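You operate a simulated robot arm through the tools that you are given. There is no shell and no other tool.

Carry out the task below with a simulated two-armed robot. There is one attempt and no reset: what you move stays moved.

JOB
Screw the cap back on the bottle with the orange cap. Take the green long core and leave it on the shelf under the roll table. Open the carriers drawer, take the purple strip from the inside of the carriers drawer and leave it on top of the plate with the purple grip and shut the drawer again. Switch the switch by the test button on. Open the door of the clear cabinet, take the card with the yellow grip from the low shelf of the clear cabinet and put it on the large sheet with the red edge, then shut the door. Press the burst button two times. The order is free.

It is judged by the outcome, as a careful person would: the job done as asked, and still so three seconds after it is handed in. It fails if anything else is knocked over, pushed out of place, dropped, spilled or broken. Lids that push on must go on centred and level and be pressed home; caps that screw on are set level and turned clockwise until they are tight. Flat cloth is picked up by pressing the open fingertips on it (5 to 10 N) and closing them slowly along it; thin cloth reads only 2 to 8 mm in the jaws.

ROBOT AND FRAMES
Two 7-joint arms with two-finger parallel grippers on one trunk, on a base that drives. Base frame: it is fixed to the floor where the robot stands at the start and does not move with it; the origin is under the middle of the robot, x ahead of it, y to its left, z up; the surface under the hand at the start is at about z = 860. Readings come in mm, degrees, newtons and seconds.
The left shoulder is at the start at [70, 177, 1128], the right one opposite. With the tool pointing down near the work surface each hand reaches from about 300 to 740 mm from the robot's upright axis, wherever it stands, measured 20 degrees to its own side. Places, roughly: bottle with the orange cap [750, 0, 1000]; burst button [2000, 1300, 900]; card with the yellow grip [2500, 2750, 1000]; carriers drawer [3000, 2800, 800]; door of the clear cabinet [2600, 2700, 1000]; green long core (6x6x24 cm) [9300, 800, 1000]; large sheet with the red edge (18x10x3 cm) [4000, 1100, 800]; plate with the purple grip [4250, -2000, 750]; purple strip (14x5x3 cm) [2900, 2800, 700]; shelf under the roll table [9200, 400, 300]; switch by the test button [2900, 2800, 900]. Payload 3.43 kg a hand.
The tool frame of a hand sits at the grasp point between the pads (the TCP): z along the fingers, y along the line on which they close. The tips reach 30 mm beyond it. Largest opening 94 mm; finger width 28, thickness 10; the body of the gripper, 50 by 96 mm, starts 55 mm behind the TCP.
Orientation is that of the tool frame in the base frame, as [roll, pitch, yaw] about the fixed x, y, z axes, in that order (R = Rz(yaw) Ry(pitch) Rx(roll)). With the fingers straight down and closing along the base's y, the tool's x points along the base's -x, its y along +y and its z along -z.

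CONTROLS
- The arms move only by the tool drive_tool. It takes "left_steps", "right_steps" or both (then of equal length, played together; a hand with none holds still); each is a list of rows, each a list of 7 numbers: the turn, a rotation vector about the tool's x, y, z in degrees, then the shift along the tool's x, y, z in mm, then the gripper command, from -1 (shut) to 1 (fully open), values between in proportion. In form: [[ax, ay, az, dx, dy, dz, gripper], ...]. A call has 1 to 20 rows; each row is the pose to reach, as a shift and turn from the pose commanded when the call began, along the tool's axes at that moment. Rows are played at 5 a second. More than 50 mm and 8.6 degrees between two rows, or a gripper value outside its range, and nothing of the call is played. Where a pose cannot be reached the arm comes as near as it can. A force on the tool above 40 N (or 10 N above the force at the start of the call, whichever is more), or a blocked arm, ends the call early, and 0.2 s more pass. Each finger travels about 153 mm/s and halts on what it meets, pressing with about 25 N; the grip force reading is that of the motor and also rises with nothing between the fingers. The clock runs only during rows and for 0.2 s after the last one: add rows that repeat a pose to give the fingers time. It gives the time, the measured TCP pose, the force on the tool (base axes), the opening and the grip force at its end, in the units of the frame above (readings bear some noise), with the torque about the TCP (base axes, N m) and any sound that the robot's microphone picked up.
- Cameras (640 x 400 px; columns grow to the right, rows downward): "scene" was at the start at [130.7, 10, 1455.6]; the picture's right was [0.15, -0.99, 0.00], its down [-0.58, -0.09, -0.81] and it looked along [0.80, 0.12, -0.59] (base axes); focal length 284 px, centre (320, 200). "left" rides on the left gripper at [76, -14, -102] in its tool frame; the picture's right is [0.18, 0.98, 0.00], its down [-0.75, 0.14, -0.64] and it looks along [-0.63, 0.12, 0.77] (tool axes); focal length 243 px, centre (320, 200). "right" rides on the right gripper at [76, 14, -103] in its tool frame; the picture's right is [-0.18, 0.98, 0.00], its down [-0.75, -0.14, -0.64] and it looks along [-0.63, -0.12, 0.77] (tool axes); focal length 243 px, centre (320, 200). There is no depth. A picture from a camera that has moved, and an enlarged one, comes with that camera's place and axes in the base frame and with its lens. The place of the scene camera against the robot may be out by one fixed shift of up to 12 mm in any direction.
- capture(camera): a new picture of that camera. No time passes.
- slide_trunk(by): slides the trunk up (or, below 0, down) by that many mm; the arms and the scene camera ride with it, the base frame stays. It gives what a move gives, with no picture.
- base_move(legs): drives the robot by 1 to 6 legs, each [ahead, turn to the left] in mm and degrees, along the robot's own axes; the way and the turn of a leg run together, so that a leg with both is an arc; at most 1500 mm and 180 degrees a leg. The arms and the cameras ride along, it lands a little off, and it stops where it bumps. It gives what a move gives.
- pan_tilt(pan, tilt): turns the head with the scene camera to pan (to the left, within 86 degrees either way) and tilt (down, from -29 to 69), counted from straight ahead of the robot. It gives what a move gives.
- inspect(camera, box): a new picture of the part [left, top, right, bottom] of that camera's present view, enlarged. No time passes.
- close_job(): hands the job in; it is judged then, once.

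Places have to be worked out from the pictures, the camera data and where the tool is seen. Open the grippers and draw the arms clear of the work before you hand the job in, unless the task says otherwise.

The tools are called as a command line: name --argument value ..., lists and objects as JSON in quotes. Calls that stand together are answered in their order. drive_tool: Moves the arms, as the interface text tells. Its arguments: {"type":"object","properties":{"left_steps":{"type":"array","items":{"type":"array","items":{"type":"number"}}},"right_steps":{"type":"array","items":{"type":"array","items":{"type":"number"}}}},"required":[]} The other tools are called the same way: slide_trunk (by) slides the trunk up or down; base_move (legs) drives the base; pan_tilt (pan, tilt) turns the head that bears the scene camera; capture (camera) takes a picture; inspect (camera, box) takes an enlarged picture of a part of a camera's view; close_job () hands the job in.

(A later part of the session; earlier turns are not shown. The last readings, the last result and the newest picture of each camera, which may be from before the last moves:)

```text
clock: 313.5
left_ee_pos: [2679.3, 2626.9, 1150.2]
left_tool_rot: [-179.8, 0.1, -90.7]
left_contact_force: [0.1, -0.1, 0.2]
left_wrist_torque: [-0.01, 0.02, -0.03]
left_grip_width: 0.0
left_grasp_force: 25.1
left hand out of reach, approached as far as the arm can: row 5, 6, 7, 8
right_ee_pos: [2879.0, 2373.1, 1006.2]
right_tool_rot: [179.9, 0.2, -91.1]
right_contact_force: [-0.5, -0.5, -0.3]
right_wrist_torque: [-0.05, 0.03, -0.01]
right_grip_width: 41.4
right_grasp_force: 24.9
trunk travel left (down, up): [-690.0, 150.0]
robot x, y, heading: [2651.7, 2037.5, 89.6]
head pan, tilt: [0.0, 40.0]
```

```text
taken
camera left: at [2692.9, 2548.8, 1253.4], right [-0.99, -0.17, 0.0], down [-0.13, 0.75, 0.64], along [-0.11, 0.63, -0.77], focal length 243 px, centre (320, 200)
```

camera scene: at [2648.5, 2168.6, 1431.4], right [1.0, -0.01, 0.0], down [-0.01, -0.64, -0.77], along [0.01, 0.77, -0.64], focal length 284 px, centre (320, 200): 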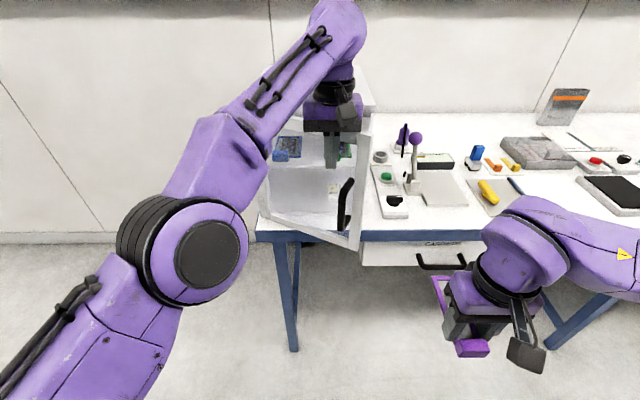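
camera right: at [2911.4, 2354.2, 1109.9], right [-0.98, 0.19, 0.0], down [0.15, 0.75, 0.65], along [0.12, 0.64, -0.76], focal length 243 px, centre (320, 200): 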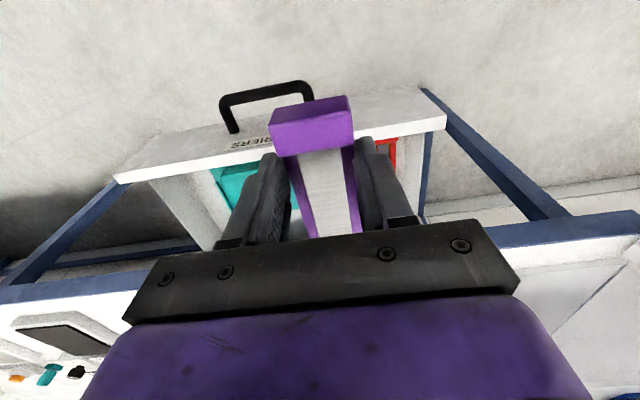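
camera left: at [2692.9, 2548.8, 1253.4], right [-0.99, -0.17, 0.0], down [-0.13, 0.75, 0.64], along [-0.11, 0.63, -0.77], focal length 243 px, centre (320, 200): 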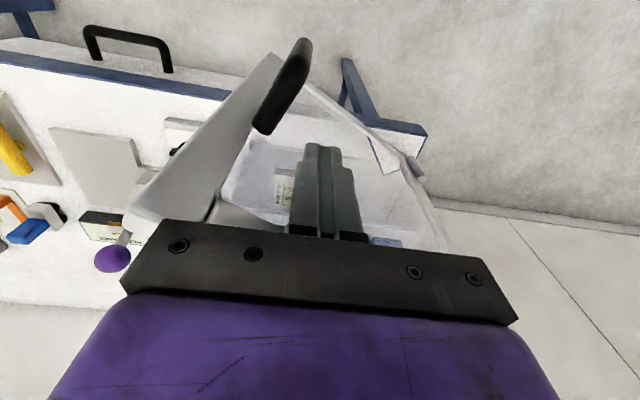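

The arm is at its reach limit, so I'll drive forward to finish pushing the door closed.

base_move --legs '[[45, 0]]'

capture --camera "scene"

capture --camera "left"

```text
clock: 314.4
left_ee_pos: [2679.7, 2664.3, 1154.6]
left_tool_rot: [-179.8, 0.4, -90.8]
left_contact_force: [0.0, -0.2, 0.1]
left_wrist_torque: [0.07, -0.06, 0.0]
left_grip_width: 0.1
left_grasp_force: 25.0
right_ee_pos: [2879.8, 2412.0, 1007.7]
right_tool_rot: [179.8, 0.7, -91.1]
right_contact_force: [0.0, -0.2, -0.3]
right_wrist_torque: [0.03, 0.04, -0.02]
right_grip_width: 41.5
right_grasp_force: 25.1
trunk travel left (down, up): [-690.0, 150.0]
robot x, y, heading: [2653.1, 2079.1, 89.5]
head pan, tilt: [0.0, 40.0]
```

```text
taken
camera scene: at [2648.8, 2205.0, 1432.4], right [1.0, -0.01, 0.0], down [-0.01, -0.64, -0.77], along [0.01, 0.77, -0.64], focal length 284 px, centre (320, 200)
```

scene: 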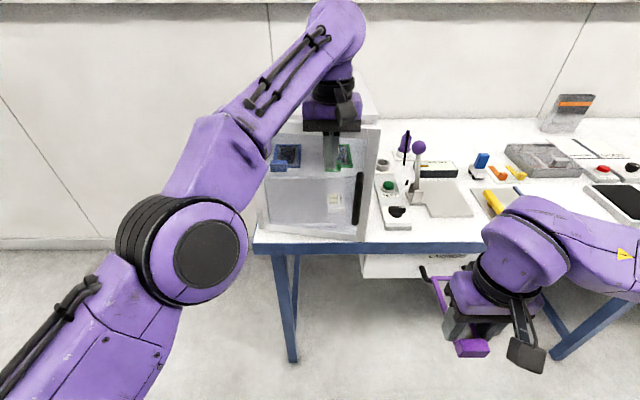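

```text
taken
camera left: at [2692.7, 2586.7, 1257.5], right [-0.99, -0.17, 0.0], down [-0.13, 0.75, 0.65], along [-0.11, 0.64, -0.76], focal length 243 px, centre (320, 200)
```

left: 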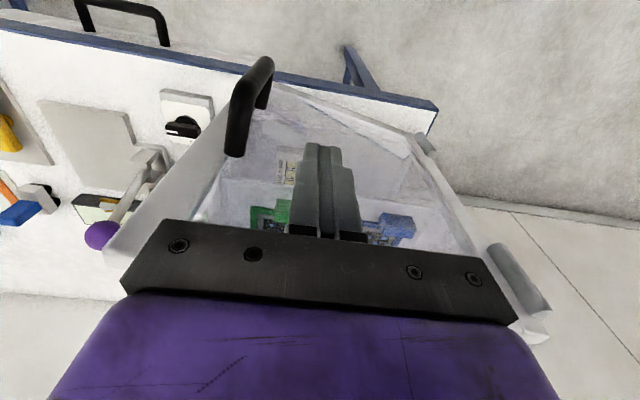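

It's nearly closed. I'll push the last bit with the arm until I feel the stop.

drive_tool --left_steps '[[0, 0, 0, -8, 0, 0, -1], [0, 0, 0, -16, 0, 0, -1], [0, 0, 0, -23, 0, 0, -1], [0, 0, 0, -30, 0, 0, -1], [0, 0, 0, -36, 0, 0, -1]]'

capture --camera "left"

inspect --camera "scene" --box '[240, 90, 400, 260]'

```text
clock: 315.6
left_ee_pos: [2672.1, 2676.4, 1148.3]
left_tool_rot: [-180.0, 0.2, -90.8]
left_contact_force: [-0.2, 0.3, -0.4]
left_wrist_torque: [-0.01, 0.0, -0.01]
left_grip_width: 0.1
left_grasp_force: 24.9
left hand out of reach, approached as far as the arm can: row 1, 2, 3, 4, 5
right_ee_pos: [2879.7, 2416.2, 1006.5]
right_tool_rot: [179.9, 0.4, -91.1]
right_contact_force: [-0.2, 0.3, -0.7]
right_wrist_torque: [0.02, 0.01, -0.05]
right_grip_width: 41.6
right_grasp_force: 25.2
trunk travel left (down, up): [-690.0, 150.0]
robot x, y, heading: [2649.1, 2078.3, 89.5]
head pan, tilt: [0.0, 40.0]
```

```text
taken
camera left: at [2686.0, 2598.3, 1251.1], right [-0.99, -0.17, 0.0], down [-0.13, 0.75, 0.64], along [-0.11, 0.64, -0.76], focal length 243 px, centre (320, 200)
```

left: 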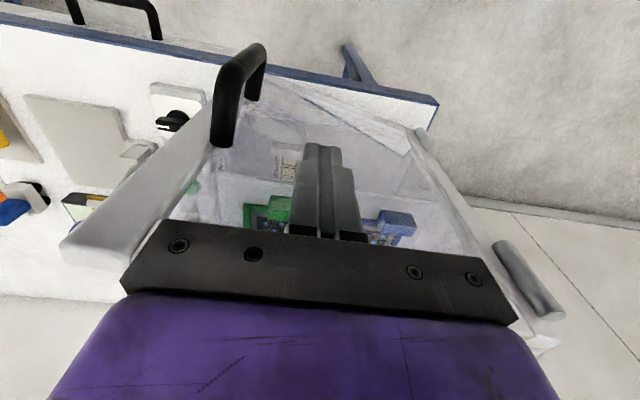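

```text
2.35 times, centred on (320, 175) of scene
camera zoom: at [2649.3, 2212.3, 1431.5], right [1.0, -0.01, 0.0], down [-0.01, -0.64, -0.77], along [0.01, 0.77, -0.64], focal length 669 px, centre (320, 259)
```

zoom: 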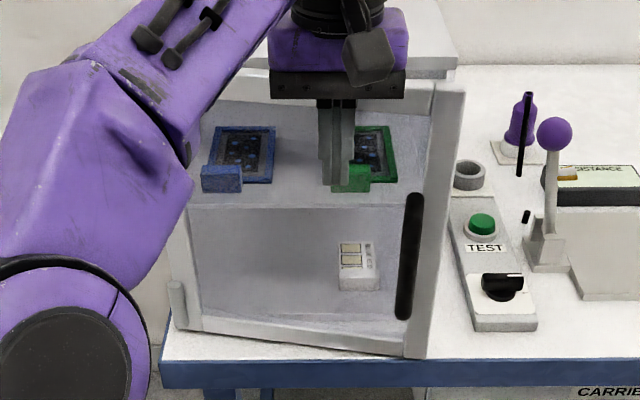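

It still needs a few degrees more. I'll drive forward 25 mm.

base_move --legs '[[28, 0]]'

inspect --camera "scene" --box '[240, 90, 400, 260]'

```text
clock: 316.4
left_ee_pos: [2672.3, 2701.2, 1150.4]
left_tool_rot: [-179.8, 0.4, -90.8]
left_contact_force: [0.0, -0.5, 0.2]
left_wrist_torque: [0.03, 0.0, 0.01]
left_grip_width: 0.0
left_grasp_force: 24.5
right_ee_pos: [2879.4, 2441.9, 1008.1]
right_tool_rot: [179.9, 0.4, -91.2]
right_contact_force: [0.3, 0.6, -0.6]
right_wrist_torque: [0.01, -0.03, 0.0]
right_grip_width: 41.5
right_grasp_force: 24.3
trunk travel left (down, up): [-690.0, 150.0]
robot x, y, heading: [2652.6, 2110.6, 89.4]
head pan, tilt: [0.0, 40.0]
```

```text
2.35 times, centred on (320, 175) of scene
camera zoom: at [2648.9, 2236.5, 1432.0], right [1.0, -0.01, 0.0], down [-0.01, -0.64, -0.77], along [0.01, 0.77, -0.64], focal length 669 px, centre (320, 259)
```

zoom: 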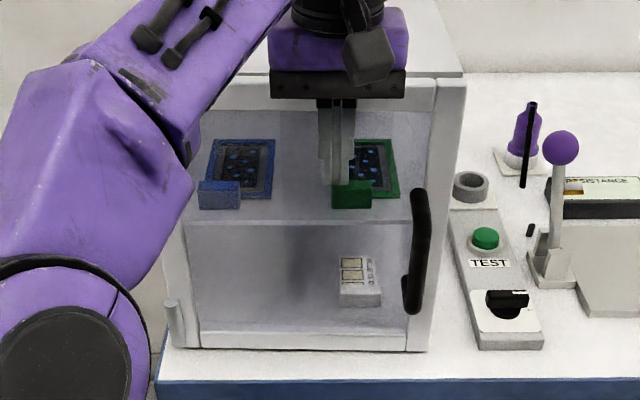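

It looks flush now. A final gentle push confirms it's against the stop.

base_move --legs '[[12, 0]]'

inspect --camera "scene" --box '[240, 90, 400, 260]'

```text
clock: 317.2
left_ee_pos: [2673.4, 2714.5, 1148.8]
left_tool_rot: [-179.8, 0.3, -90.8]
left_contact_force: [0.0, -0.1, 0.4]
left_wrist_torque: [0.01, -0.02, 0.02]
left_grip_width: 0.0
left_grasp_force: 25.3
right_ee_pos: [2880.5, 2454.8, 1008.1]
right_tool_rot: [179.9, 0.4, -91.1]
right_contact_force: [0.3, 0.5, 0.1]
right_wrist_torque: [0.03, 0.01, 0.01]
right_grip_width: 41.3
right_grasp_force: 24.6
trunk travel left (down, up): [-690.0, 150.0]
robot x, y, heading: [2647.1, 2120.5, 89.4]
head pan, tilt: [0.0, 40.0]
```

```text
2.35 times, centred on (320, 175) of scene
camera zoom: at [2649.4, 2251.0, 1431.7], right [1.0, -0.01, 0.0], down [-0.01, -0.64, -0.77], along [0.01, 0.77, -0.64], focal length 669 px, centre (320, 259)
```

zoom: 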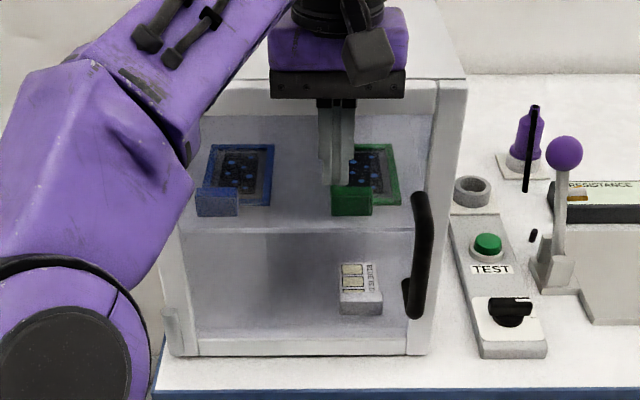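

There's still no stop force, so I'll push a few more mm with the arm, watching the force.

drive_tool --left_steps '[[0, 0, 0, -4, 0, 0, -1], [0, 0, 0, -8, 0, 0, -1], [0, 0, 0, -12, 0, 0, -1], [0, 0, 0, -16, 0, 0, -1]]'

capture --camera "left"

inspect --camera "scene" --box '[240, 90, 400, 260]'

```text
clock: 318.2
left_ee_pos: [2672.5, 2715.3, 1147.9]
left_tool_rot: [-179.8, 0.2, -90.8]
left_contact_force: [0.8, 0.5, 0.7]
left_wrist_torque: [-0.03, -0.01, -0.01]
left_grip_width: 0.3
left_grasp_force: 25.0
left hand out of reach, approached as far as the arm can: row 1, 2, 3, 4
right_ee_pos: [2881.1, 2455.6, 1006.0]
right_tool_rot: [179.9, 0.3, -91.1]
right_contact_force: [0.2, -0.1, -0.3]
right_wrist_torque: [0.01, -0.02, -0.02]
right_grip_width: 41.6
right_grasp_force: 25.2
trunk travel left (down, up): [-690.0, 150.0]
robot x, y, heading: [2658.1, 2123.3, 89.5]
head pan, tilt: [0.0, 40.0]
```

```text
taken
camera left: at [2686.2, 2638.1, 1251.5], right [-0.99, -0.17, 0.0], down [-0.13, 0.75, 0.65], along [-0.11, 0.64, -0.76], focal length 243 px, centre (320, 200)
```

left: 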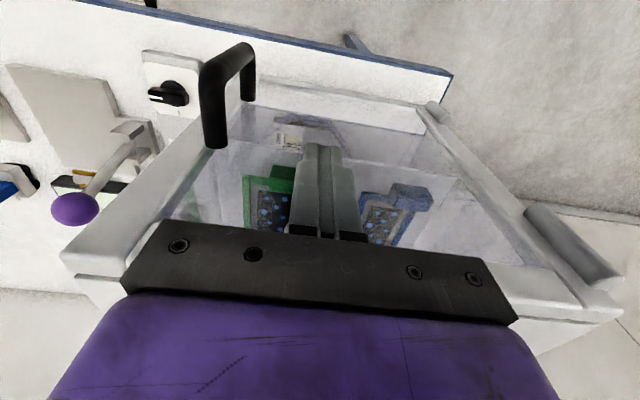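

```text
2.35 times, centred on (320, 175) of scene
camera zoom: at [2649.3, 2252.1, 1431.5], right [1.0, -0.01, 0.0], down [-0.01, -0.64, -0.77], along [0.01, 0.77, -0.64], focal length 669 px, centre (320, 259)
```

zoom: 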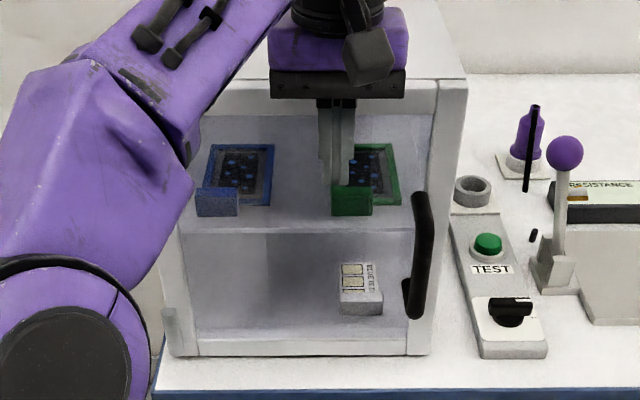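

The door looks flush. I'll nudge forward 6 mm to see if there's contact force.

base_move --legs '[[7, 0]]'

inspect --camera "left" --box '[40, 60, 340, 310]'

```text
clock: 318.9
left_ee_pos: [2673.1, 2720.6, 1147.5]
left_tool_rot: [-179.8, 0.4, -90.8]
left_contact_force: [-1.3, -13.9, -4.0]
left_wrist_torque: [0.2, -0.05, 0.19]
left_grip_width: 0.0
left_grasp_force: 24.9
right_ee_pos: [2880.5, 2460.6, 1007.4]
right_tool_rot: [179.8, 0.5, -91.1]
right_contact_force: [-0.6, -0.1, -0.7]
right_wrist_torque: [0.0, 0.03, 0.01]
right_grip_width: 41.3
right_grasp_force: 24.9
trunk travel left (down, up): [-690.0, 150.0]
robot x, y, heading: [2655.5, 2128.2, 89.5]
head pan, tilt: [0.0, 40.0]
```

```text
1.60 times, centred on (190, 185) of left
camera zoom: at [2686.2, 2642.1, 1252.4], right [-0.99, -0.17, 0.0], down [-0.13, 0.75, 0.65], along [-0.11, 0.64, -0.76], focal length 388 px, centre (528, 224)
```

zoom: 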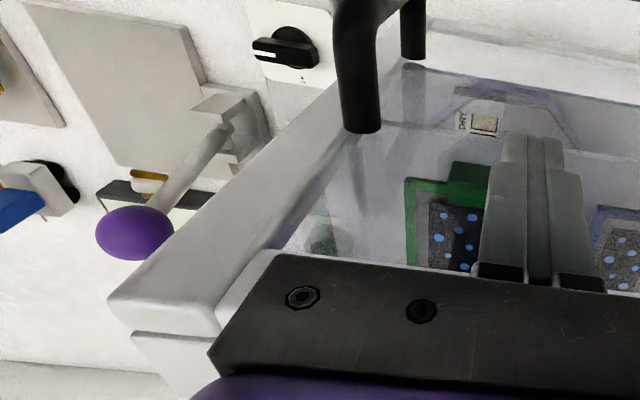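

The door is shut (14 N against its stop). I'll back away, fold the left hand, and head to the burst button near (2000, 1300).

base_move --legs '[[-210, 0]]'

drive_tool --left_steps '[[0, 0, 0, 25, 35, 0, -1], [0, 0, 0, 50, 70, 0, -1], [0, 0, 0, 75, 105, 0, -1], [0, 0, 0, 100, 140, 0, -1], [0, 0, 0, 120, 180, 0, -1], [0, 0, 0, 130, 220, 0, -1]]'

capture --camera "scene"

base_move --legs '[[0, 90], [640, 0], [0, 90]]'

pan_tilt --pan 0 --tilt 30

capture --camera "scene"

```text
clock: 320.6
left_ee_pos: [2671.3, 2507.8, 1147.5]
left_tool_rot: [-179.9, 0.3, -90.8]
left_contact_force: [0.3, 0.8, 0.0]
left_wrist_torque: [-0.03, 0.03, -0.04]
left_grip_width: 0.0
left_grasp_force: 25.0
right_ee_pos: [2877.6, 2249.8, 1007.4]
right_tool_rot: [179.9, 0.4, -91.0]
right_contact_force: [0.3, 1.1, -0.8]
right_wrist_torque: [0.02, 0.02, -0.05]
right_grip_width: 41.3
right_grasp_force: 24.3
trunk travel left (down, up): [-690.0, 150.0]
robot x, y, heading: [2648.0, 1916.4, 89.2]
head pan, tilt: [0.0, 40.0]
```

```text
clock: 322.0
left_ee_pos: [2442.8, 2379.9, 1145.4]
left_tool_rot: [-179.6, 0.2, -90.8]
left_contact_force: [-0.9, -0.7, -0.8]
left_wrist_torque: [-0.01, -0.07, 0.0]
left_grip_width: 0.1
left_grasp_force: 25.0
right_ee_pos: [2873.9, 2248.7, 1007.6]
right_tool_rot: [-179.8, 0.3, -91.1]
right_contact_force: [-0.9, 0.2, -0.3]
right_wrist_torque: [-0.02, -0.08, -0.01]
right_grip_width: 41.4
right_grasp_force: 25.1
trunk travel left (down, up): [-690.0, 150.0]
robot x, y, heading: [2649.5, 1912.9, 89.2]
head pan, tilt: [0.0, 40.0]
```

```text
taken
camera scene: at [2642.0, 2044.8, 1431.5], right [1.0, -0.01, 0.0], down [0.0, -0.64, -0.77], along [0.01, 0.77, -0.64], focal length 284 px, centre (320, 200)
```

scene: 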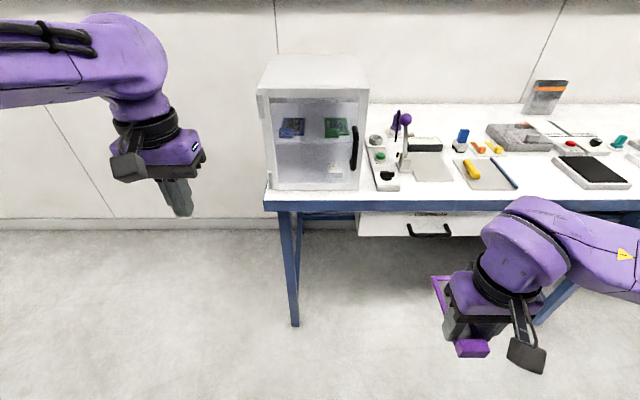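

```text
clock: 333.3
left_ee_pos: [2207.7, 1456.6, 1146.8]
left_tool_rot: [-179.7, 0.2, 90.0]
left_contact_force: [-0.5, 0.3, 0.2]
left_wrist_torque: [-0.02, -0.01, -0.03]
left_grip_width: 0.0
left_grasp_force: 24.7
right_ee_pos: [1774.6, 1580.9, 1006.6]
right_tool_rot: [179.8, 0.3, 89.7]
right_contact_force: [0.7, -1.2, -0.8]
right_wrist_torque: [0.01, 0.0, 0.03]
right_grip_width: 41.4
right_grasp_force: 25.0
trunk travel left (down, up): [-690.0, 150.0]
robot x, y, heading: [1997.6, 1922.2, -89.7]
head pan, tilt: [0.0, 40.0]
```

```text
clock: 334.0
left_ee_pos: [2208.2, 1457.0, 1145.5]
left_tool_rot: [-179.8, 0.2, 90.0]
left_contact_force: [0.3, -0.1, -0.1]
left_wrist_torque: [0.03, 0.02, 0.03]
left_grip_width: 0.0
left_grasp_force: 24.6
right_ee_pos: [1774.5, 1580.5, 1006.7]
right_tool_rot: [179.9, 0.3, 89.8]
right_contact_force: [0.3, -0.8, -0.4]
right_wrist_torque: [-0.02, -0.02, -0.01]
right_grip_width: 41.3
right_grasp_force: 24.8
trunk travel left (down, up): [-690.0, 150.0]
robot x, y, heading: [1999.6, 1919.3, -89.6]
head pan, tilt: [0.0, 30.0]
```

```text
taken
camera scene: at [1990.7, 1776.0, 1446.8], right [-1.0, 0.0, 0.0], down [0.0, 0.5, -0.87], along [0.0, -0.87, -0.5], focal length 284 px, centre (320, 200)
```

scene: 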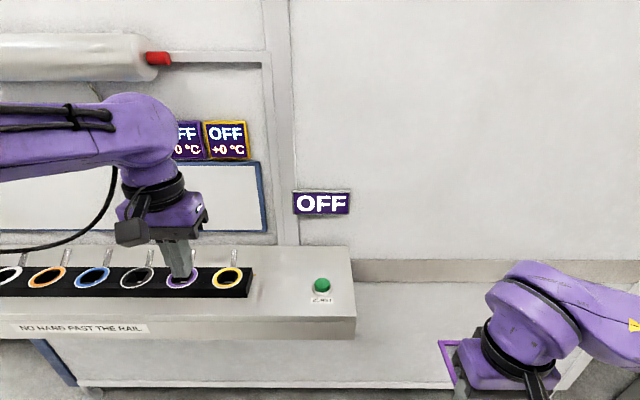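

The cabinet is closed. A green button sits on the counter ledge ahead, so I'll zoom in to confirm its label.

inspect --camera "scene" --box '[280, 260, 370, 320]'

inspect --camera "scene" --box '[0, 230, 360, 400]'

capture --camera "left"

```text
6.67 times, centred on (325, 290) of scene
camera zoom: at [1990.7, 1776.0, 1446.8], right [-1.0, 0.0, 0.0], down [0.0, 0.5, -0.87], along [0.0, -0.87, -0.5], focal length 1895 px, centre (287, -400)
```

zoom: 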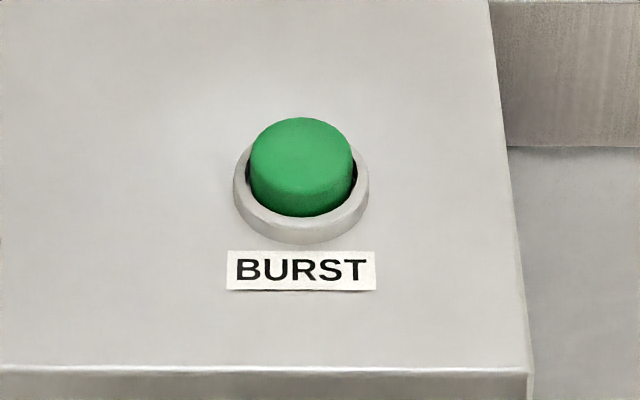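

```text
1.78 times, centred on (180, 315) of scene
camera zoom: at [1990.7, 1776.0, 1446.8], right [-1.0, 0.0, 0.0], down [0.0, 0.5, -0.87], along [0.0, -0.87, -0.5], focal length 505 px, centre (569, -4)
```

zoom: 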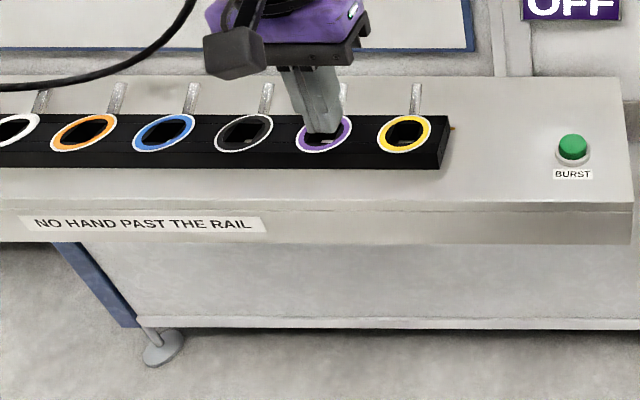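

```text
taken
camera left: at [2194.3, 1532.7, 1250.3], right [0.98, 0.18, 0.0], down [0.14, -0.75, 0.64], along [0.12, -0.63, -0.76], focal length 243 px, centre (320, 200)
```

left: 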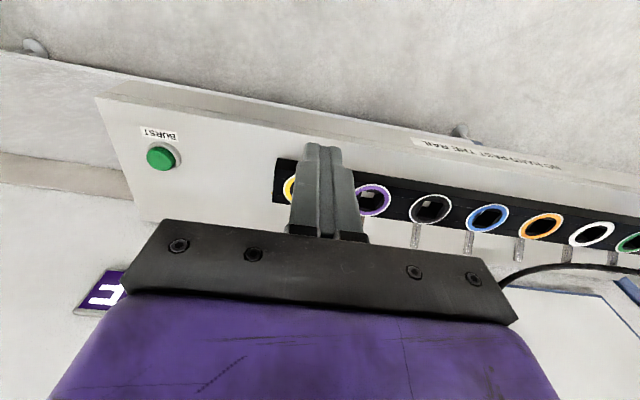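

That's the BURST button, with its top at about (1989, 1304, 922). I'll drive 90 mm closer and bring the closed left fingers above it.

base_move --legs '[[90, 0]]'

drive_tool --left_steps '[[0, 0, 0, 0, -40, 0, -1], [0, 0, 0, 0, -80, 0, -1], [0, 0, 0, -10, -120, 0, -1], [0, 0, 0, -25, -160, 5, -1], [0, 0, 0, -40, -195, 20, -1], [0, 0, 0, -60, -218, 45, -1], [0, 0, 0, -63, -218, 85, -1], [0, 0, 0, -63, -218, 120, -1], [0, 0, 0, -63, -218, 120, -1]]'

capture --camera "left"

capture --camera "scene"

```text
clock: 335.1
left_ee_pos: [2208.2, 1364.9, 1147.4]
left_tool_rot: [-179.8, 0.2, 90.0]
left_contact_force: [0.3, 0.0, -0.8]
left_wrist_torque: [0.03, -0.01, 0.0]
left_grip_width: 0.0
left_grasp_force: 24.6
right_ee_pos: [1775.0, 1489.2, 1006.8]
right_tool_rot: [179.9, 0.3, 89.7]
right_contact_force: [-0.4, -0.1, -0.2]
right_wrist_torque: [0.0, 0.05, 0.01]
right_grip_width: 41.4
right_grasp_force: 25.4
trunk travel left (down, up): [-690.0, 150.0]
robot x, y, heading: [1998.2, 1826.8, -89.9]
head pan, tilt: [0.0, 30.0]
```

```text
clock: 337.1
left_ee_pos: [1991.0, 1299.2, 1025.3]
left_tool_rot: [-179.7, 0.3, 90.2]
left_contact_force: [-0.2, -0.1, 0.9]
left_wrist_torque: [0.0, 0.03, 0.02]
left_grip_width: 0.0
left_grasp_force: 24.5
right_ee_pos: [1774.8, 1489.6, 1006.4]
right_tool_rot: [179.9, 0.3, 89.7]
right_contact_force: [-0.1, -0.3, -0.1]
right_wrist_torque: [0.0, -0.01, -0.01]
right_grip_width: 41.3
right_grasp_force: 24.7
trunk travel left (down, up): [-690.0, 150.0]
robot x, y, heading: [1995.5, 1825.1, -89.9]
head pan, tilt: [0.0, 30.0]
```

```text
taken
camera left: at [1976.8, 1375.6, 1129.0], right [0.98, 0.19, -0.01], down [0.14, -0.75, 0.64], along [0.12, -0.63, -0.76], focal length 243 px, centre (320, 200)
```

left: 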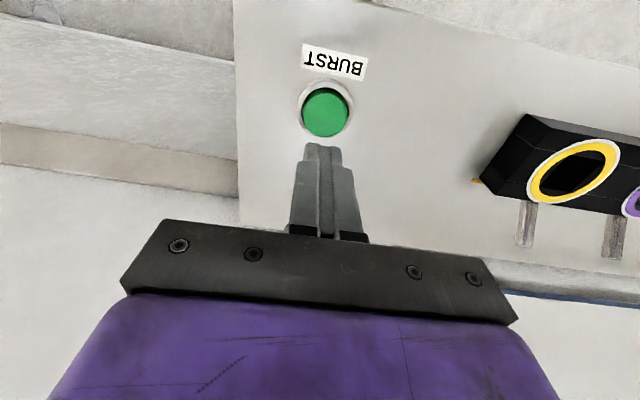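

```text
taken
camera scene: at [1990.6, 1684.1, 1446.9], right [-1.0, 0.0, 0.0], down [0.0, 0.5, -0.87], along [0.0, -0.87, -0.5], focal length 284 px, centre (320, 200)
```

scene: 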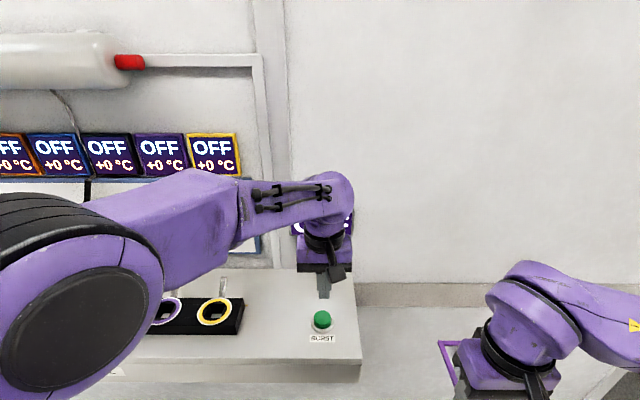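

The button is 4–5 mm to the left of my axis with its top at z ≈ 916. I'll correct and lower to just above it.

drive_tool --left_steps '[[0, 0, 0, -1, 4.5, 25, -1], [0, 0, 0, -1, 4.5, 50, -1], [0, 0, 0, -1, 4.5, 68, -1], [0, 0, 0, -1, 4.5, 68, -1]]'

capture --camera "left"

inspect --camera "scene" --box '[270, 260, 370, 350]'

```text
clock: 338.1
left_ee_pos: [1996.5, 1295.5, 963.4]
left_tool_rot: [-178.9, 0.5, 90.6]
left_contact_force: [-4.2, -4.3, 20.1]
left_wrist_torque: [0.12, 0.04, -0.13]
left_grip_width: 0.0
left_grasp_force: 25.0
right_ee_pos: [1774.1, 1490.0, 1008.0]
right_tool_rot: [179.8, 0.4, 89.8]
right_contact_force: [-0.7, -1.4, -1.6]
right_wrist_torque: [-0.01, -0.02, -0.04]
right_grip_width: 41.5
right_grasp_force: 25.1
trunk travel left (down, up): [-690.0, 150.0]
robot x, y, heading: [1997.5, 1827.7, -89.8]
head pan, tilt: [0.0, 30.0]
heard: click
```

```text
taken
camera left: at [1983.2, 1372.9, 1067.4], right [0.98, 0.2, -0.02], down [0.16, -0.75, 0.65], along [0.11, -0.64, -0.76], focal length 243 px, centre (320, 200)
```

left: 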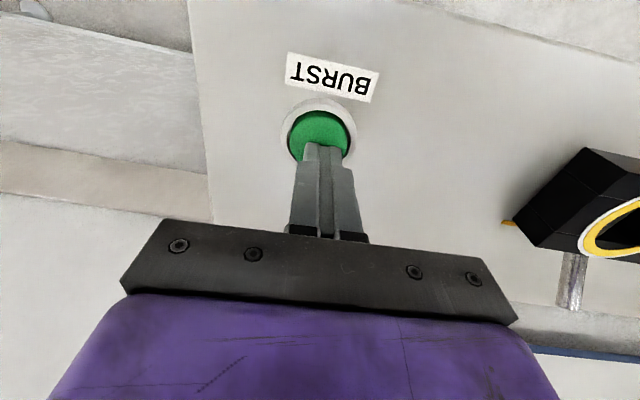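

```text
4.44 times, centred on (320, 305) of scene
camera zoom: at [1989.6, 1685.7, 1447.5], right [-1.0, 0.0, 0.0], down [0.0, 0.5, -0.87], along [0.0, -0.87, -0.5], focal length 1263 px, centre (320, -267)
```

zoom: 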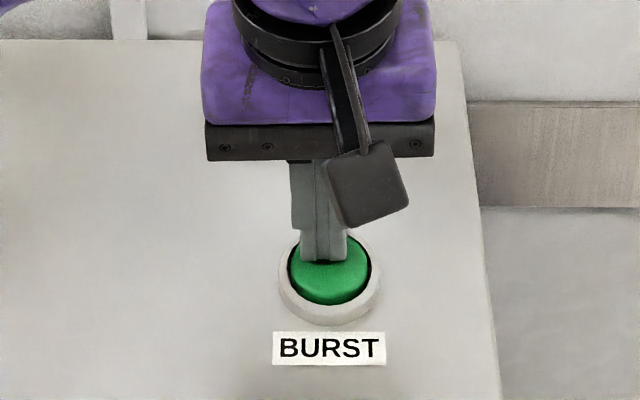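

I heard a click, so the first press has registered. I'll lift off to release the button.

drive_tool --left_steps '[[0, 0, 0, 0, 0, -8, -1], [0, 0, 0, 0, 0, -16, -1], [0, 0, 0, 0, 0, -20, -1], [0, 0, 0, 0, 0, -20, -1]]'

inspect --camera "scene" --box '[270, 260, 370, 350]'

capture --camera "left"

```text
clock: 339.1
left_ee_pos: [1995.4, 1298.1, 979.5]
left_tool_rot: [-179.5, -0.1, 90.4]
left_contact_force: [-0.2, -0.1, -0.1]
left_wrist_torque: [0.02, 0.02, -0.02]
left_grip_width: 0.1
left_grasp_force: 24.6
right_ee_pos: [1775.2, 1488.9, 1005.7]
right_tool_rot: [179.9, 0.2, 89.6]
right_contact_force: [-0.3, -0.7, -1.0]
right_wrist_torque: [0.0, -0.02, 0.0]
right_grip_width: 41.2
right_grasp_force: 25.1
trunk travel left (down, up): [-690.0, 150.0]
robot x, y, heading: [1996.9, 1830.1, -89.8]
head pan, tilt: [0.0, 30.0]
```

```text
4.44 times, centred on (320, 305) of scene
camera zoom: at [1990.8, 1683.6, 1446.8], right [-1.0, 0.0, 0.0], down [0.0, 0.5, -0.87], along [0.0, -0.87, -0.5], focal length 1263 px, centre (320, -267)
```

zoom: 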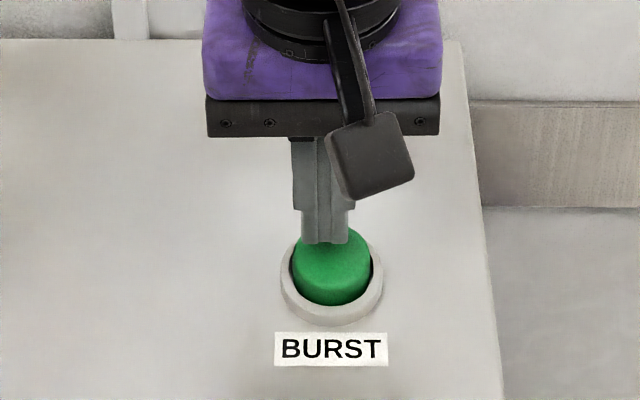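

```text
taken
camera left: at [1983.0, 1374.4, 1083.5], right [0.98, 0.19, -0.01], down [0.15, -0.75, 0.64], along [0.11, -0.63, -0.77], focal length 243 px, centre (320, 200)
```

left: 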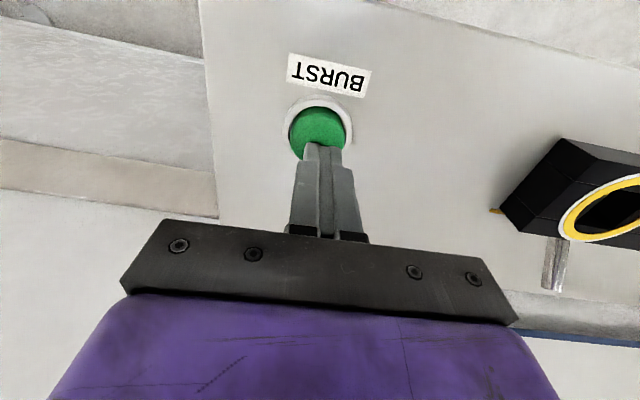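

The button popped back up. I'll shift 6 mm toward its centre and press it a second time.

drive_tool --left_steps '[[0, 0, 0, 6, 0, 0, -1], [0, 0, 0, 6, 0, 6, -1], [0, 0, 0, 6, 0, 12, -1], [0, 0, 0, 6, 0, 17, -1], [0, 0, 0, 6, 0, 20, -1]]'

```text
clock: 340.3
left_ee_pos: [1994.7, 1302.9, 965.6]
left_tool_rot: [-179.0, 0.4, 90.8]
left_contact_force: [-3.8, 0.1, 3.6]
left_wrist_torque: [0.02, 0.07, 0.02]
left_grip_width: 0.0
left_grasp_force: 25.0
right_ee_pos: [1772.2, 1489.2, 1007.0]
right_tool_rot: [179.8, 0.3, 89.7]
right_contact_force: [-0.4, -0.3, -0.1]
right_wrist_torque: [-0.02, 0.02, 0.0]
right_grip_width: 41.3
right_grasp_force: 25.3
trunk travel left (down, up): [-690.0, 150.0]
robot x, y, heading: [1993.5, 1829.9, -89.9]
head pan, tilt: [0.0, 30.0]
heard: click
```

The second click is heard. I'll lift off now and raise the hand clear.

drive_tool --left_steps '[[0, 0, 0, 0, 0, -12, -1], [0, 0, 0, 0, 0, -30, -1], [0, 0, 0, 0, 0, -70, -1], [0, 0, 0, 0, 0, -110, -1], [0, 0, 0, 10, 30, -140, -1], [0, 0, 0, 30, 70, -160, -1], [0, 0, 0, 60, 110, -170, -1], [0, 0, 0, 90, 150, -175, -1], [0, 0, 0, 110, 190, -175, -1]]'

capture --camera "scene"

```text
refused: row 7 steps farther than a row can; nothing moved
```

```text
taken
camera scene: at [1989.5, 1684.2, 1447.0], right [-1.0, 0.0, 0.0], down [0.0, 0.5, -0.87], along [0.0, -0.87, -0.5], focal length 284 px, centre (320, 200)
```

scene: 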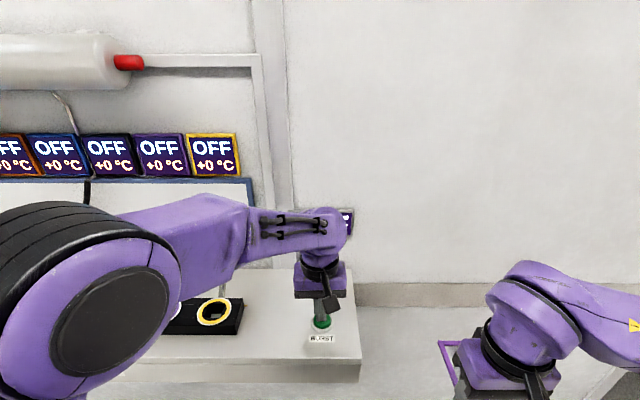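

That was refused for one long step, so I'll lift off with shorter ones.

drive_tool --left_steps '[[0, 0, 0, 0, 0, -12, -1], [0, 0, 0, 0, 0, -30, -1], [0, 0, 0, 0, 0, -70, -1], [0, 0, 0, 0, 0, -110, -1], [0, 0, 0, 10, 30, -140, -1], [0, 0, 0, 30, 65, -160, -1], [0, 0, 0, 55, 100, -170, -1], [0, 0, 0, 80, 135, -175, -1], [0, 0, 0, 100, 170, -175, -1], [0, 0, 0, 110, 200, -175, -1]]'

capture --camera "scene"

capture --camera "right"

```text
clock: 342.5
left_ee_pos: [2196.4, 1416.4, 1134.4]
left_tool_rot: [-179.9, 0.3, 90.0]
left_contact_force: [0.2, 0.6, 0.2]
left_wrist_torque: [-0.02, 0.02, 0.0]
left_grip_width: 0.1
left_grasp_force: 24.4
right_ee_pos: [1775.7, 1488.4, 1006.5]
right_tool_rot: [-179.9, 0.3, 89.7]
right_contact_force: [0.5, 0.0, -0.8]
right_wrist_torque: [0.02, 0.0, 0.0]
right_grip_width: 41.2
right_grasp_force: 24.7
trunk travel left (down, up): [-690.0, 150.0]
robot x, y, heading: [1997.5, 1828.9, -89.8]
head pan, tilt: [0.0, 30.0]
```

```text
taken
camera scene: at [1992.0, 1684.4, 1446.9], right [-1.0, 0.0, 0.0], down [0.0, 0.5, -0.87], along [0.0, -0.87, -0.5], focal length 284 px, centre (320, 200)
```

scene: 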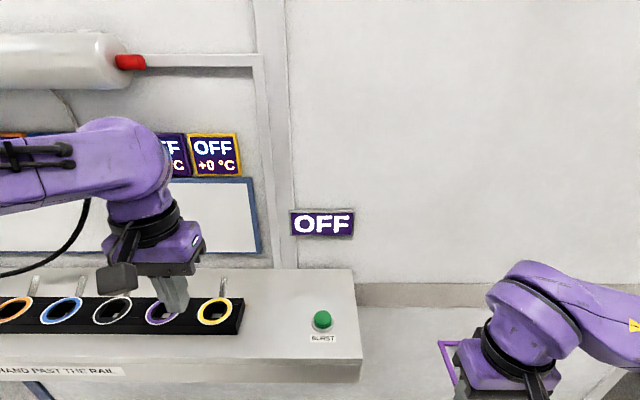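

```text
taken
camera right: at [1789.7, 1565.8, 1110.1], right [0.98, -0.19, 0.0], down [-0.15, -0.75, 0.65], along [-0.12, -0.64, -0.76], focal length 243 px, centre (320, 200)
```

right: 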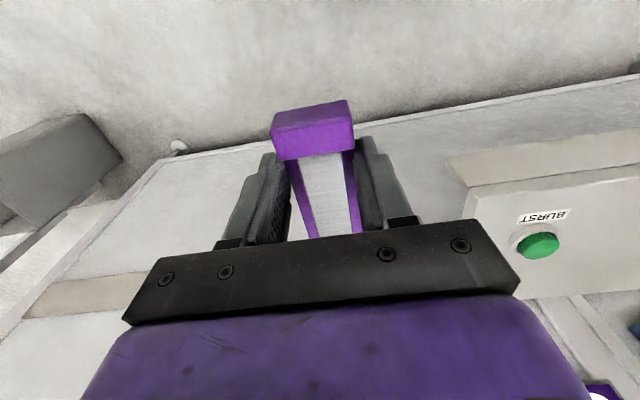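

Burst has been pressed twice. Now I'll take the strip round to the other side of the line: back out of the passage, then along the near end.

base_move --legs '[[-70, 0], [0, -90], [1500, 0], [950, 0], [0, 90]]'

base_move --legs '[[1500, 0], [1400, 0]]'

pan_tilt --pan 60 --tilt 15

capture --camera "scene"

pan_tilt --pan 0 --tilt 15

capture --camera "scene"

```text
clock: 362.7
left_ee_pos: [-229.2, 1411.8, 1134.5]
left_tool_rot: [-179.8, 0.2, 91.7]
left_contact_force: [-1.0, -0.2, 0.1]
left_wrist_torque: [-0.02, 0.02, -0.02]
left_grip_width: 0.0
left_grasp_force: 25.4
right_ee_pos: [-652.5, 1470.2, 1006.3]
right_tool_rot: [179.9, 0.4, 91.5]
right_contact_force: [0.1, 0.3, -0.4]
right_wrist_torque: [-0.01, 0.02, -0.02]
right_grip_width: 41.3
right_grasp_force: 25.3
trunk travel left (down, up): [-690.0, 150.0]
robot x, y, heading: [-435.8, 1817.5, -88.0]
head pan, tilt: [0.0, 30.0]
```

```text
clock: 376.7
left_ee_pos: [-144.0, -1476.0, 1133.9]
left_tool_rot: [-179.9, 0.2, 91.8]
left_contact_force: [-0.3, 0.4, -0.5]
left_wrist_torque: [0.0, 0.01, 0.0]
left_grip_width: 0.0
left_grasp_force: 25.0
right_ee_pos: [-566.5, -1416.9, 1007.1]
right_tool_rot: [179.8, 0.4, 91.5]
right_contact_force: [0.4, -0.4, 0.1]
right_wrist_torque: [0.01, 0.0, -0.01]
right_grip_width: 41.5
right_grasp_force: 24.8
trunk travel left (down, up): [-690.0, 150.0]
robot x, y, heading: [-357.8, -1069.0, -88.0]
head pan, tilt: [0.0, 30.0]
```

```text
clock: 378.0
left_ee_pos: [-143.9, -1476.5, 1133.9]
left_tool_rot: [-179.7, 0.2, 91.9]
left_contact_force: [0.3, -0.4, 0.5]
left_wrist_torque: [0.0, 0.01, 0.04]
left_grip_width: 0.1
left_grasp_force: 25.2
right_ee_pos: [-564.5, -1417.9, 1006.2]
right_tool_rot: [179.9, 0.3, 91.5]
right_contact_force: [0.1, 0.1, -0.8]
right_wrist_torque: [0.0, -0.01, 0.04]
right_grip_width: 41.3
right_grasp_force: 24.7
trunk travel left (down, up): [-690.0, 150.0]
robot x, y, heading: [-355.3, -1072.8, -87.9]
head pan, tilt: [60.0, 15.0]
```

```text
taken
camera scene: at [-276.9, -1169.0, 1471.1], right [-0.47, -0.88, 0.0], down [-0.23, 0.12, -0.97], along [0.85, -0.45, -0.26], focal length 284 px, centre (320, 200)
```

scene: 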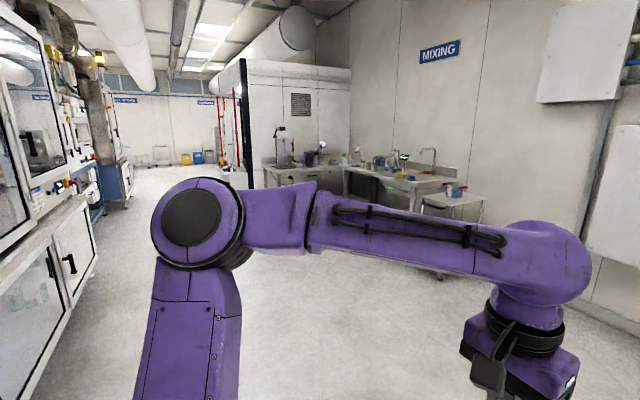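

```text
clock: 379.3
left_ee_pos: [-142.8, -1476.4, 1134.8]
left_tool_rot: [-179.8, 0.3, 91.8]
left_contact_force: [0.8, 0.8, 0.2]
left_wrist_torque: [0.03, 0.0, 0.03]
left_grip_width: 0.0
left_grasp_force: 25.0
right_ee_pos: [-565.7, -1417.4, 1007.2]
right_tool_rot: [179.8, 0.4, 91.5]
right_contact_force: [0.2, 0.1, 0.1]
right_wrist_torque: [0.02, -0.01, -0.02]
right_grip_width: 41.0
right_grasp_force: 24.8
trunk travel left (down, up): [-690.0, 150.0]
robot x, y, heading: [-354.8, -1072.0, -88.0]
head pan, tilt: [0.0, 15.0]
```

```text
taken
camera scene: at [-356.0, -1218.4, 1471.1], right [-1.0, -0.04, 0.0], down [-0.01, 0.26, -0.97], along [0.03, -0.97, -0.26], focal length 284 px, centre (320, 200)
```

scene: 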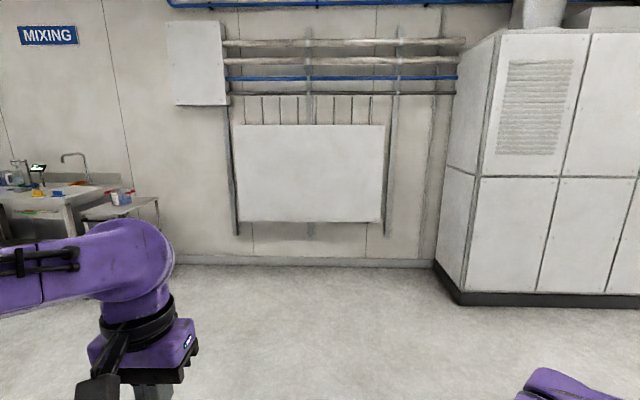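

There's a wide aisle along this side too. I'll turn to face +x and look ahead.

base_move --legs '[[0, 88]]'

pan_tilt --pan -8 --tilt 8

capture --camera "scene"

inspect --camera "scene" --box '[220, 100, 420, 240]'

```text
clock: 383.4
left_ee_pos: [53.9, -867.8, 1134.2]
left_tool_rot: [-179.9, 0.2, -179.3]
left_contact_force: [-0.5, -0.1, -0.1]
left_wrist_torque: [0.01, -0.04, -0.03]
left_grip_width: 0.0
left_grasp_force: 24.4
right_ee_pos: [-13.6, -1288.6, 1006.5]
right_tool_rot: [-180.0, 0.2, -179.6]
right_contact_force: [-0.2, 0.6, -1.0]
right_wrist_torque: [-0.01, 0.0, -0.01]
right_grip_width: 41.2
right_grasp_force: 25.1
trunk travel left (down, up): [-690.0, 150.0]
robot x, y, heading: [-356.6, -1069.1, 1.0]
head pan, tilt: [0.0, 15.0]
```

```text
clock: 384.1
left_ee_pos: [53.0, -868.6, 1134.0]
left_tool_rot: [-179.9, 0.2, -179.3]
left_contact_force: [0.0, 0.0, -0.8]
left_wrist_torque: [-0.01, 0.02, -0.01]
left_grip_width: 0.0
left_grasp_force: 24.9
right_ee_pos: [-11.9, -1289.0, 1008.4]
right_tool_rot: [179.9, 0.3, -179.6]
right_contact_force: [-0.1, 0.7, -0.9]
right_wrist_torque: [0.01, -0.02, -0.02]
right_grip_width: 41.3
right_grasp_force: 25.0
trunk travel left (down, up): [-690.0, 150.0]
robot x, y, heading: [-357.2, -1070.2, 0.9]
head pan, tilt: [-8.0, 8.0]
```

```text
taken
camera scene: at [-218.8, -1085.5, 1482.4], right [-0.12, -0.99, 0.0], down [-0.14, 0.02, -0.99], along [0.98, -0.12, -0.14], focal length 284 px, centre (320, 200)
```

scene: 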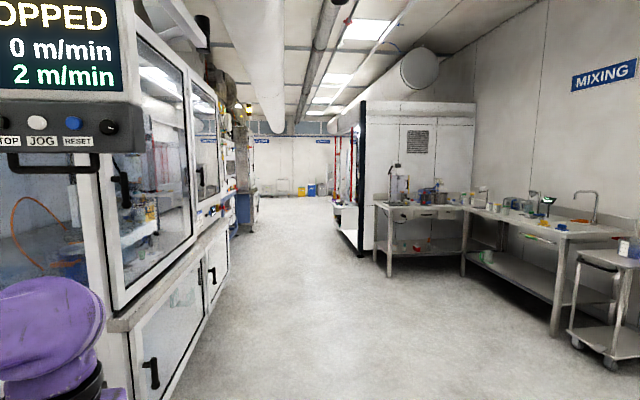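

```text
2.86 times, centred on (320, 170) of scene
camera zoom: at [-218.8, -1085.5, 1482.4], right [-0.12, -0.99, 0.0], down [-0.14, 0.02, -0.99], along [0.98, -0.12, -0.14], focal length 812 px, centre (320, 286)
```

zoom: 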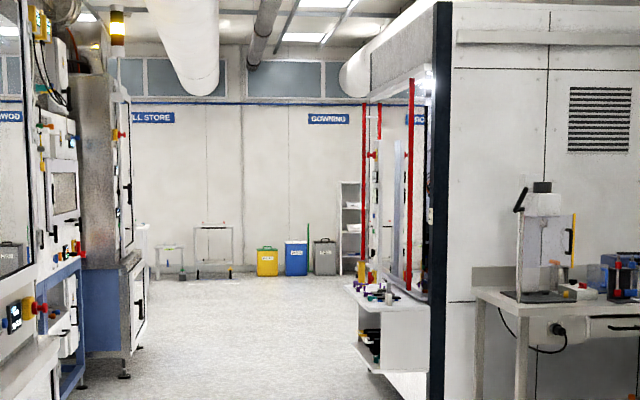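

The corridor ahead is clear, with the red-framed booth on the right where the plate should be. I'll drive along the corridor to x ≈ 3250.

base_move --legs '[[1500, 0], [1500, 0], [550, 0]]'

pan_tilt --pan -40 --tilt 20

capture --camera "scene"

pan_tilt --pan 0 --tilt 15

capture --camera "scene"

```text
clock: 401.5
left_ee_pos: [3630.4, -702.7, 1134.7]
left_tool_rot: [-179.9, 0.2, -176.7]
left_contact_force: [0.2, -0.1, -0.3]
left_wrist_torque: [0.01, -0.01, 0.01]
left_grip_width: 0.0
left_grasp_force: 25.2
right_ee_pos: [3583.6, -1126.1, 1006.1]
right_tool_rot: [180.0, 0.3, -177.0]
right_contact_force: [0.2, -0.3, -0.4]
right_wrist_torque: [-0.01, 0.0, 0.01]
right_grip_width: 41.4
right_grasp_force: 25.1
trunk travel left (down, up): [-690.0, 150.0]
robot x, y, heading: [3231.4, -925.9, 3.5]
head pan, tilt: [-8.0, 8.0]
```

```text
clock: 402.5
left_ee_pos: [3631.1, -702.8, 1135.6]
left_tool_rot: [-179.9, 0.3, -176.8]
left_contact_force: [-0.4, -0.9, 0.0]
left_wrist_torque: [0.0, -0.02, -0.03]
left_grip_width: 0.0
left_grasp_force: 24.8
right_ee_pos: [3582.5, -1126.2, 1006.6]
right_tool_rot: [179.8, 0.3, -176.9]
right_contact_force: [0.0, 0.2, -0.9]
right_wrist_torque: [0.0, -0.02, 0.04]
right_grip_width: 41.3
right_grasp_force: 25.1
trunk travel left (down, up): [-690.0, 150.0]
robot x, y, heading: [3233.6, -922.3, 3.4]
head pan, tilt: [-40.0, 20.0]
```

```text
taken
camera scene: at [3350.0, -980.3, 1463.0], right [-0.59, -0.8, 0.0], down [-0.27, 0.2, -0.94], along [0.76, -0.56, -0.34], focal length 284 px, centre (320, 200)
```

scene: 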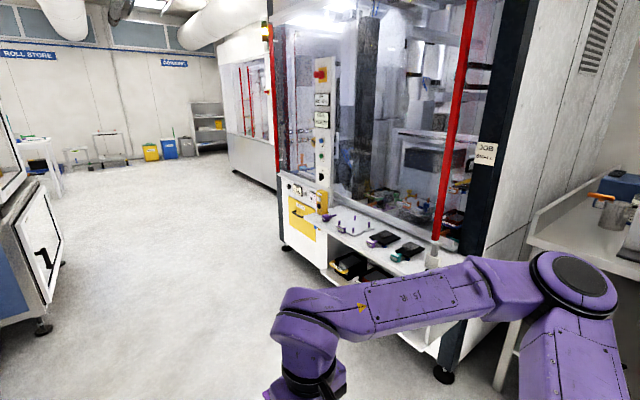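

```text
clock: 403.6
left_ee_pos: [3630.3, -703.3, 1134.7]
left_tool_rot: [-179.9, 0.2, -176.7]
left_contact_force: [0.1, 0.2, -0.2]
left_wrist_torque: [0.02, -0.02, 0.0]
left_grip_width: 0.0
left_grasp_force: 24.9
right_ee_pos: [3582.5, -1125.6, 1008.0]
right_tool_rot: [179.9, 0.3, -177.0]
right_contact_force: [-0.4, -0.1, 0.1]
right_wrist_torque: [0.0, -0.04, -0.04]
right_grip_width: 41.5
right_grasp_force: 24.8
trunk travel left (down, up): [-690.0, 150.0]
robot x, y, heading: [3231.8, -924.5, 3.5]
head pan, tilt: [0.0, 15.0]
```

```text
taken
camera scene: at [3368.6, -919.5, 1471.1], right [0.06, -1.0, 0.0], down [-0.26, -0.02, -0.97], along [0.96, 0.06, -0.26], focal length 284 px, centre (320, 200)
```

scene: 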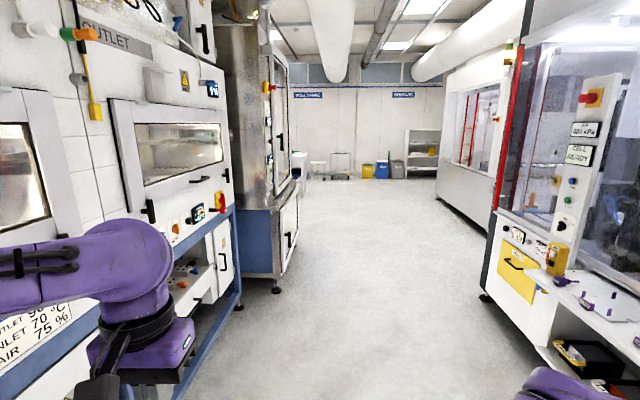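

The booth's front ledge holds several small items. I'll zoom in on it.

pan_tilt --pan -40 --tilt 25

inspect --camera "scene" --box '[280, 140, 480, 300]'

inspect --camera "scene" --box '[310, 180, 410, 250]'

```text
clock: 404.6
left_ee_pos: [3629.6, -703.1, 1133.8]
left_tool_rot: [-179.9, 0.2, -176.8]
left_contact_force: [0.1, -0.3, 0.4]
left_wrist_torque: [-0.02, -0.03, 0.0]
left_grip_width: 0.0
left_grasp_force: 25.0
right_ee_pos: [3583.0, -1125.9, 1006.4]
right_tool_rot: [179.9, 0.3, -176.9]
right_contact_force: [0.8, -0.7, -0.3]
right_wrist_torque: [0.0, 0.0, 0.01]
right_grip_width: 41.5
right_grasp_force: 25.3
trunk travel left (down, up): [-690.0, 150.0]
robot x, y, heading: [3229.8, -924.8, 3.5]
head pan, tilt: [-40.0, 25.0]
```

```text
2.50 times, centred on (380, 220) of scene
camera zoom: at [3349.5, -979.8, 1454.9], right [-0.59, -0.8, 0.0], down [-0.34, 0.25, -0.91], along [0.73, -0.54, -0.42], focal length 711 px, centre (170, 150)
```

zoom: 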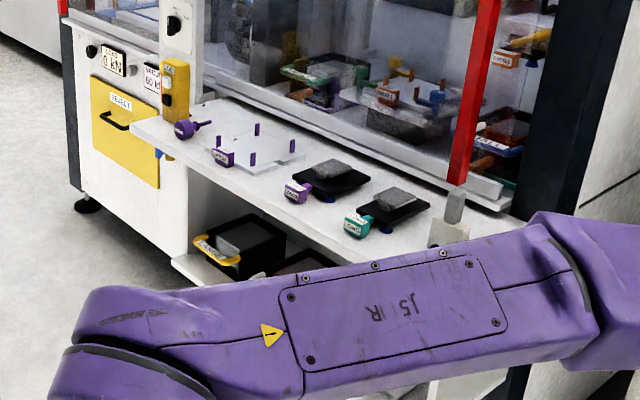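

```text
5.71 times, centred on (360, 215) of scene
camera zoom: at [3349.5, -979.8, 1454.9], right [-0.59, -0.8, 0.0], down [-0.34, 0.25, -0.91], along [0.73, -0.54, -0.42], focal length 1624 px, centre (91, 114)
```

zoom: 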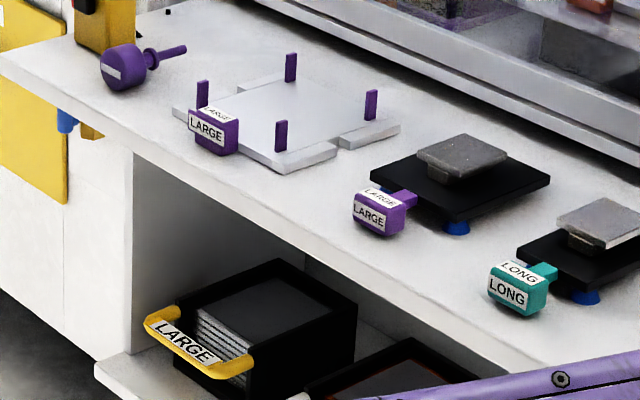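

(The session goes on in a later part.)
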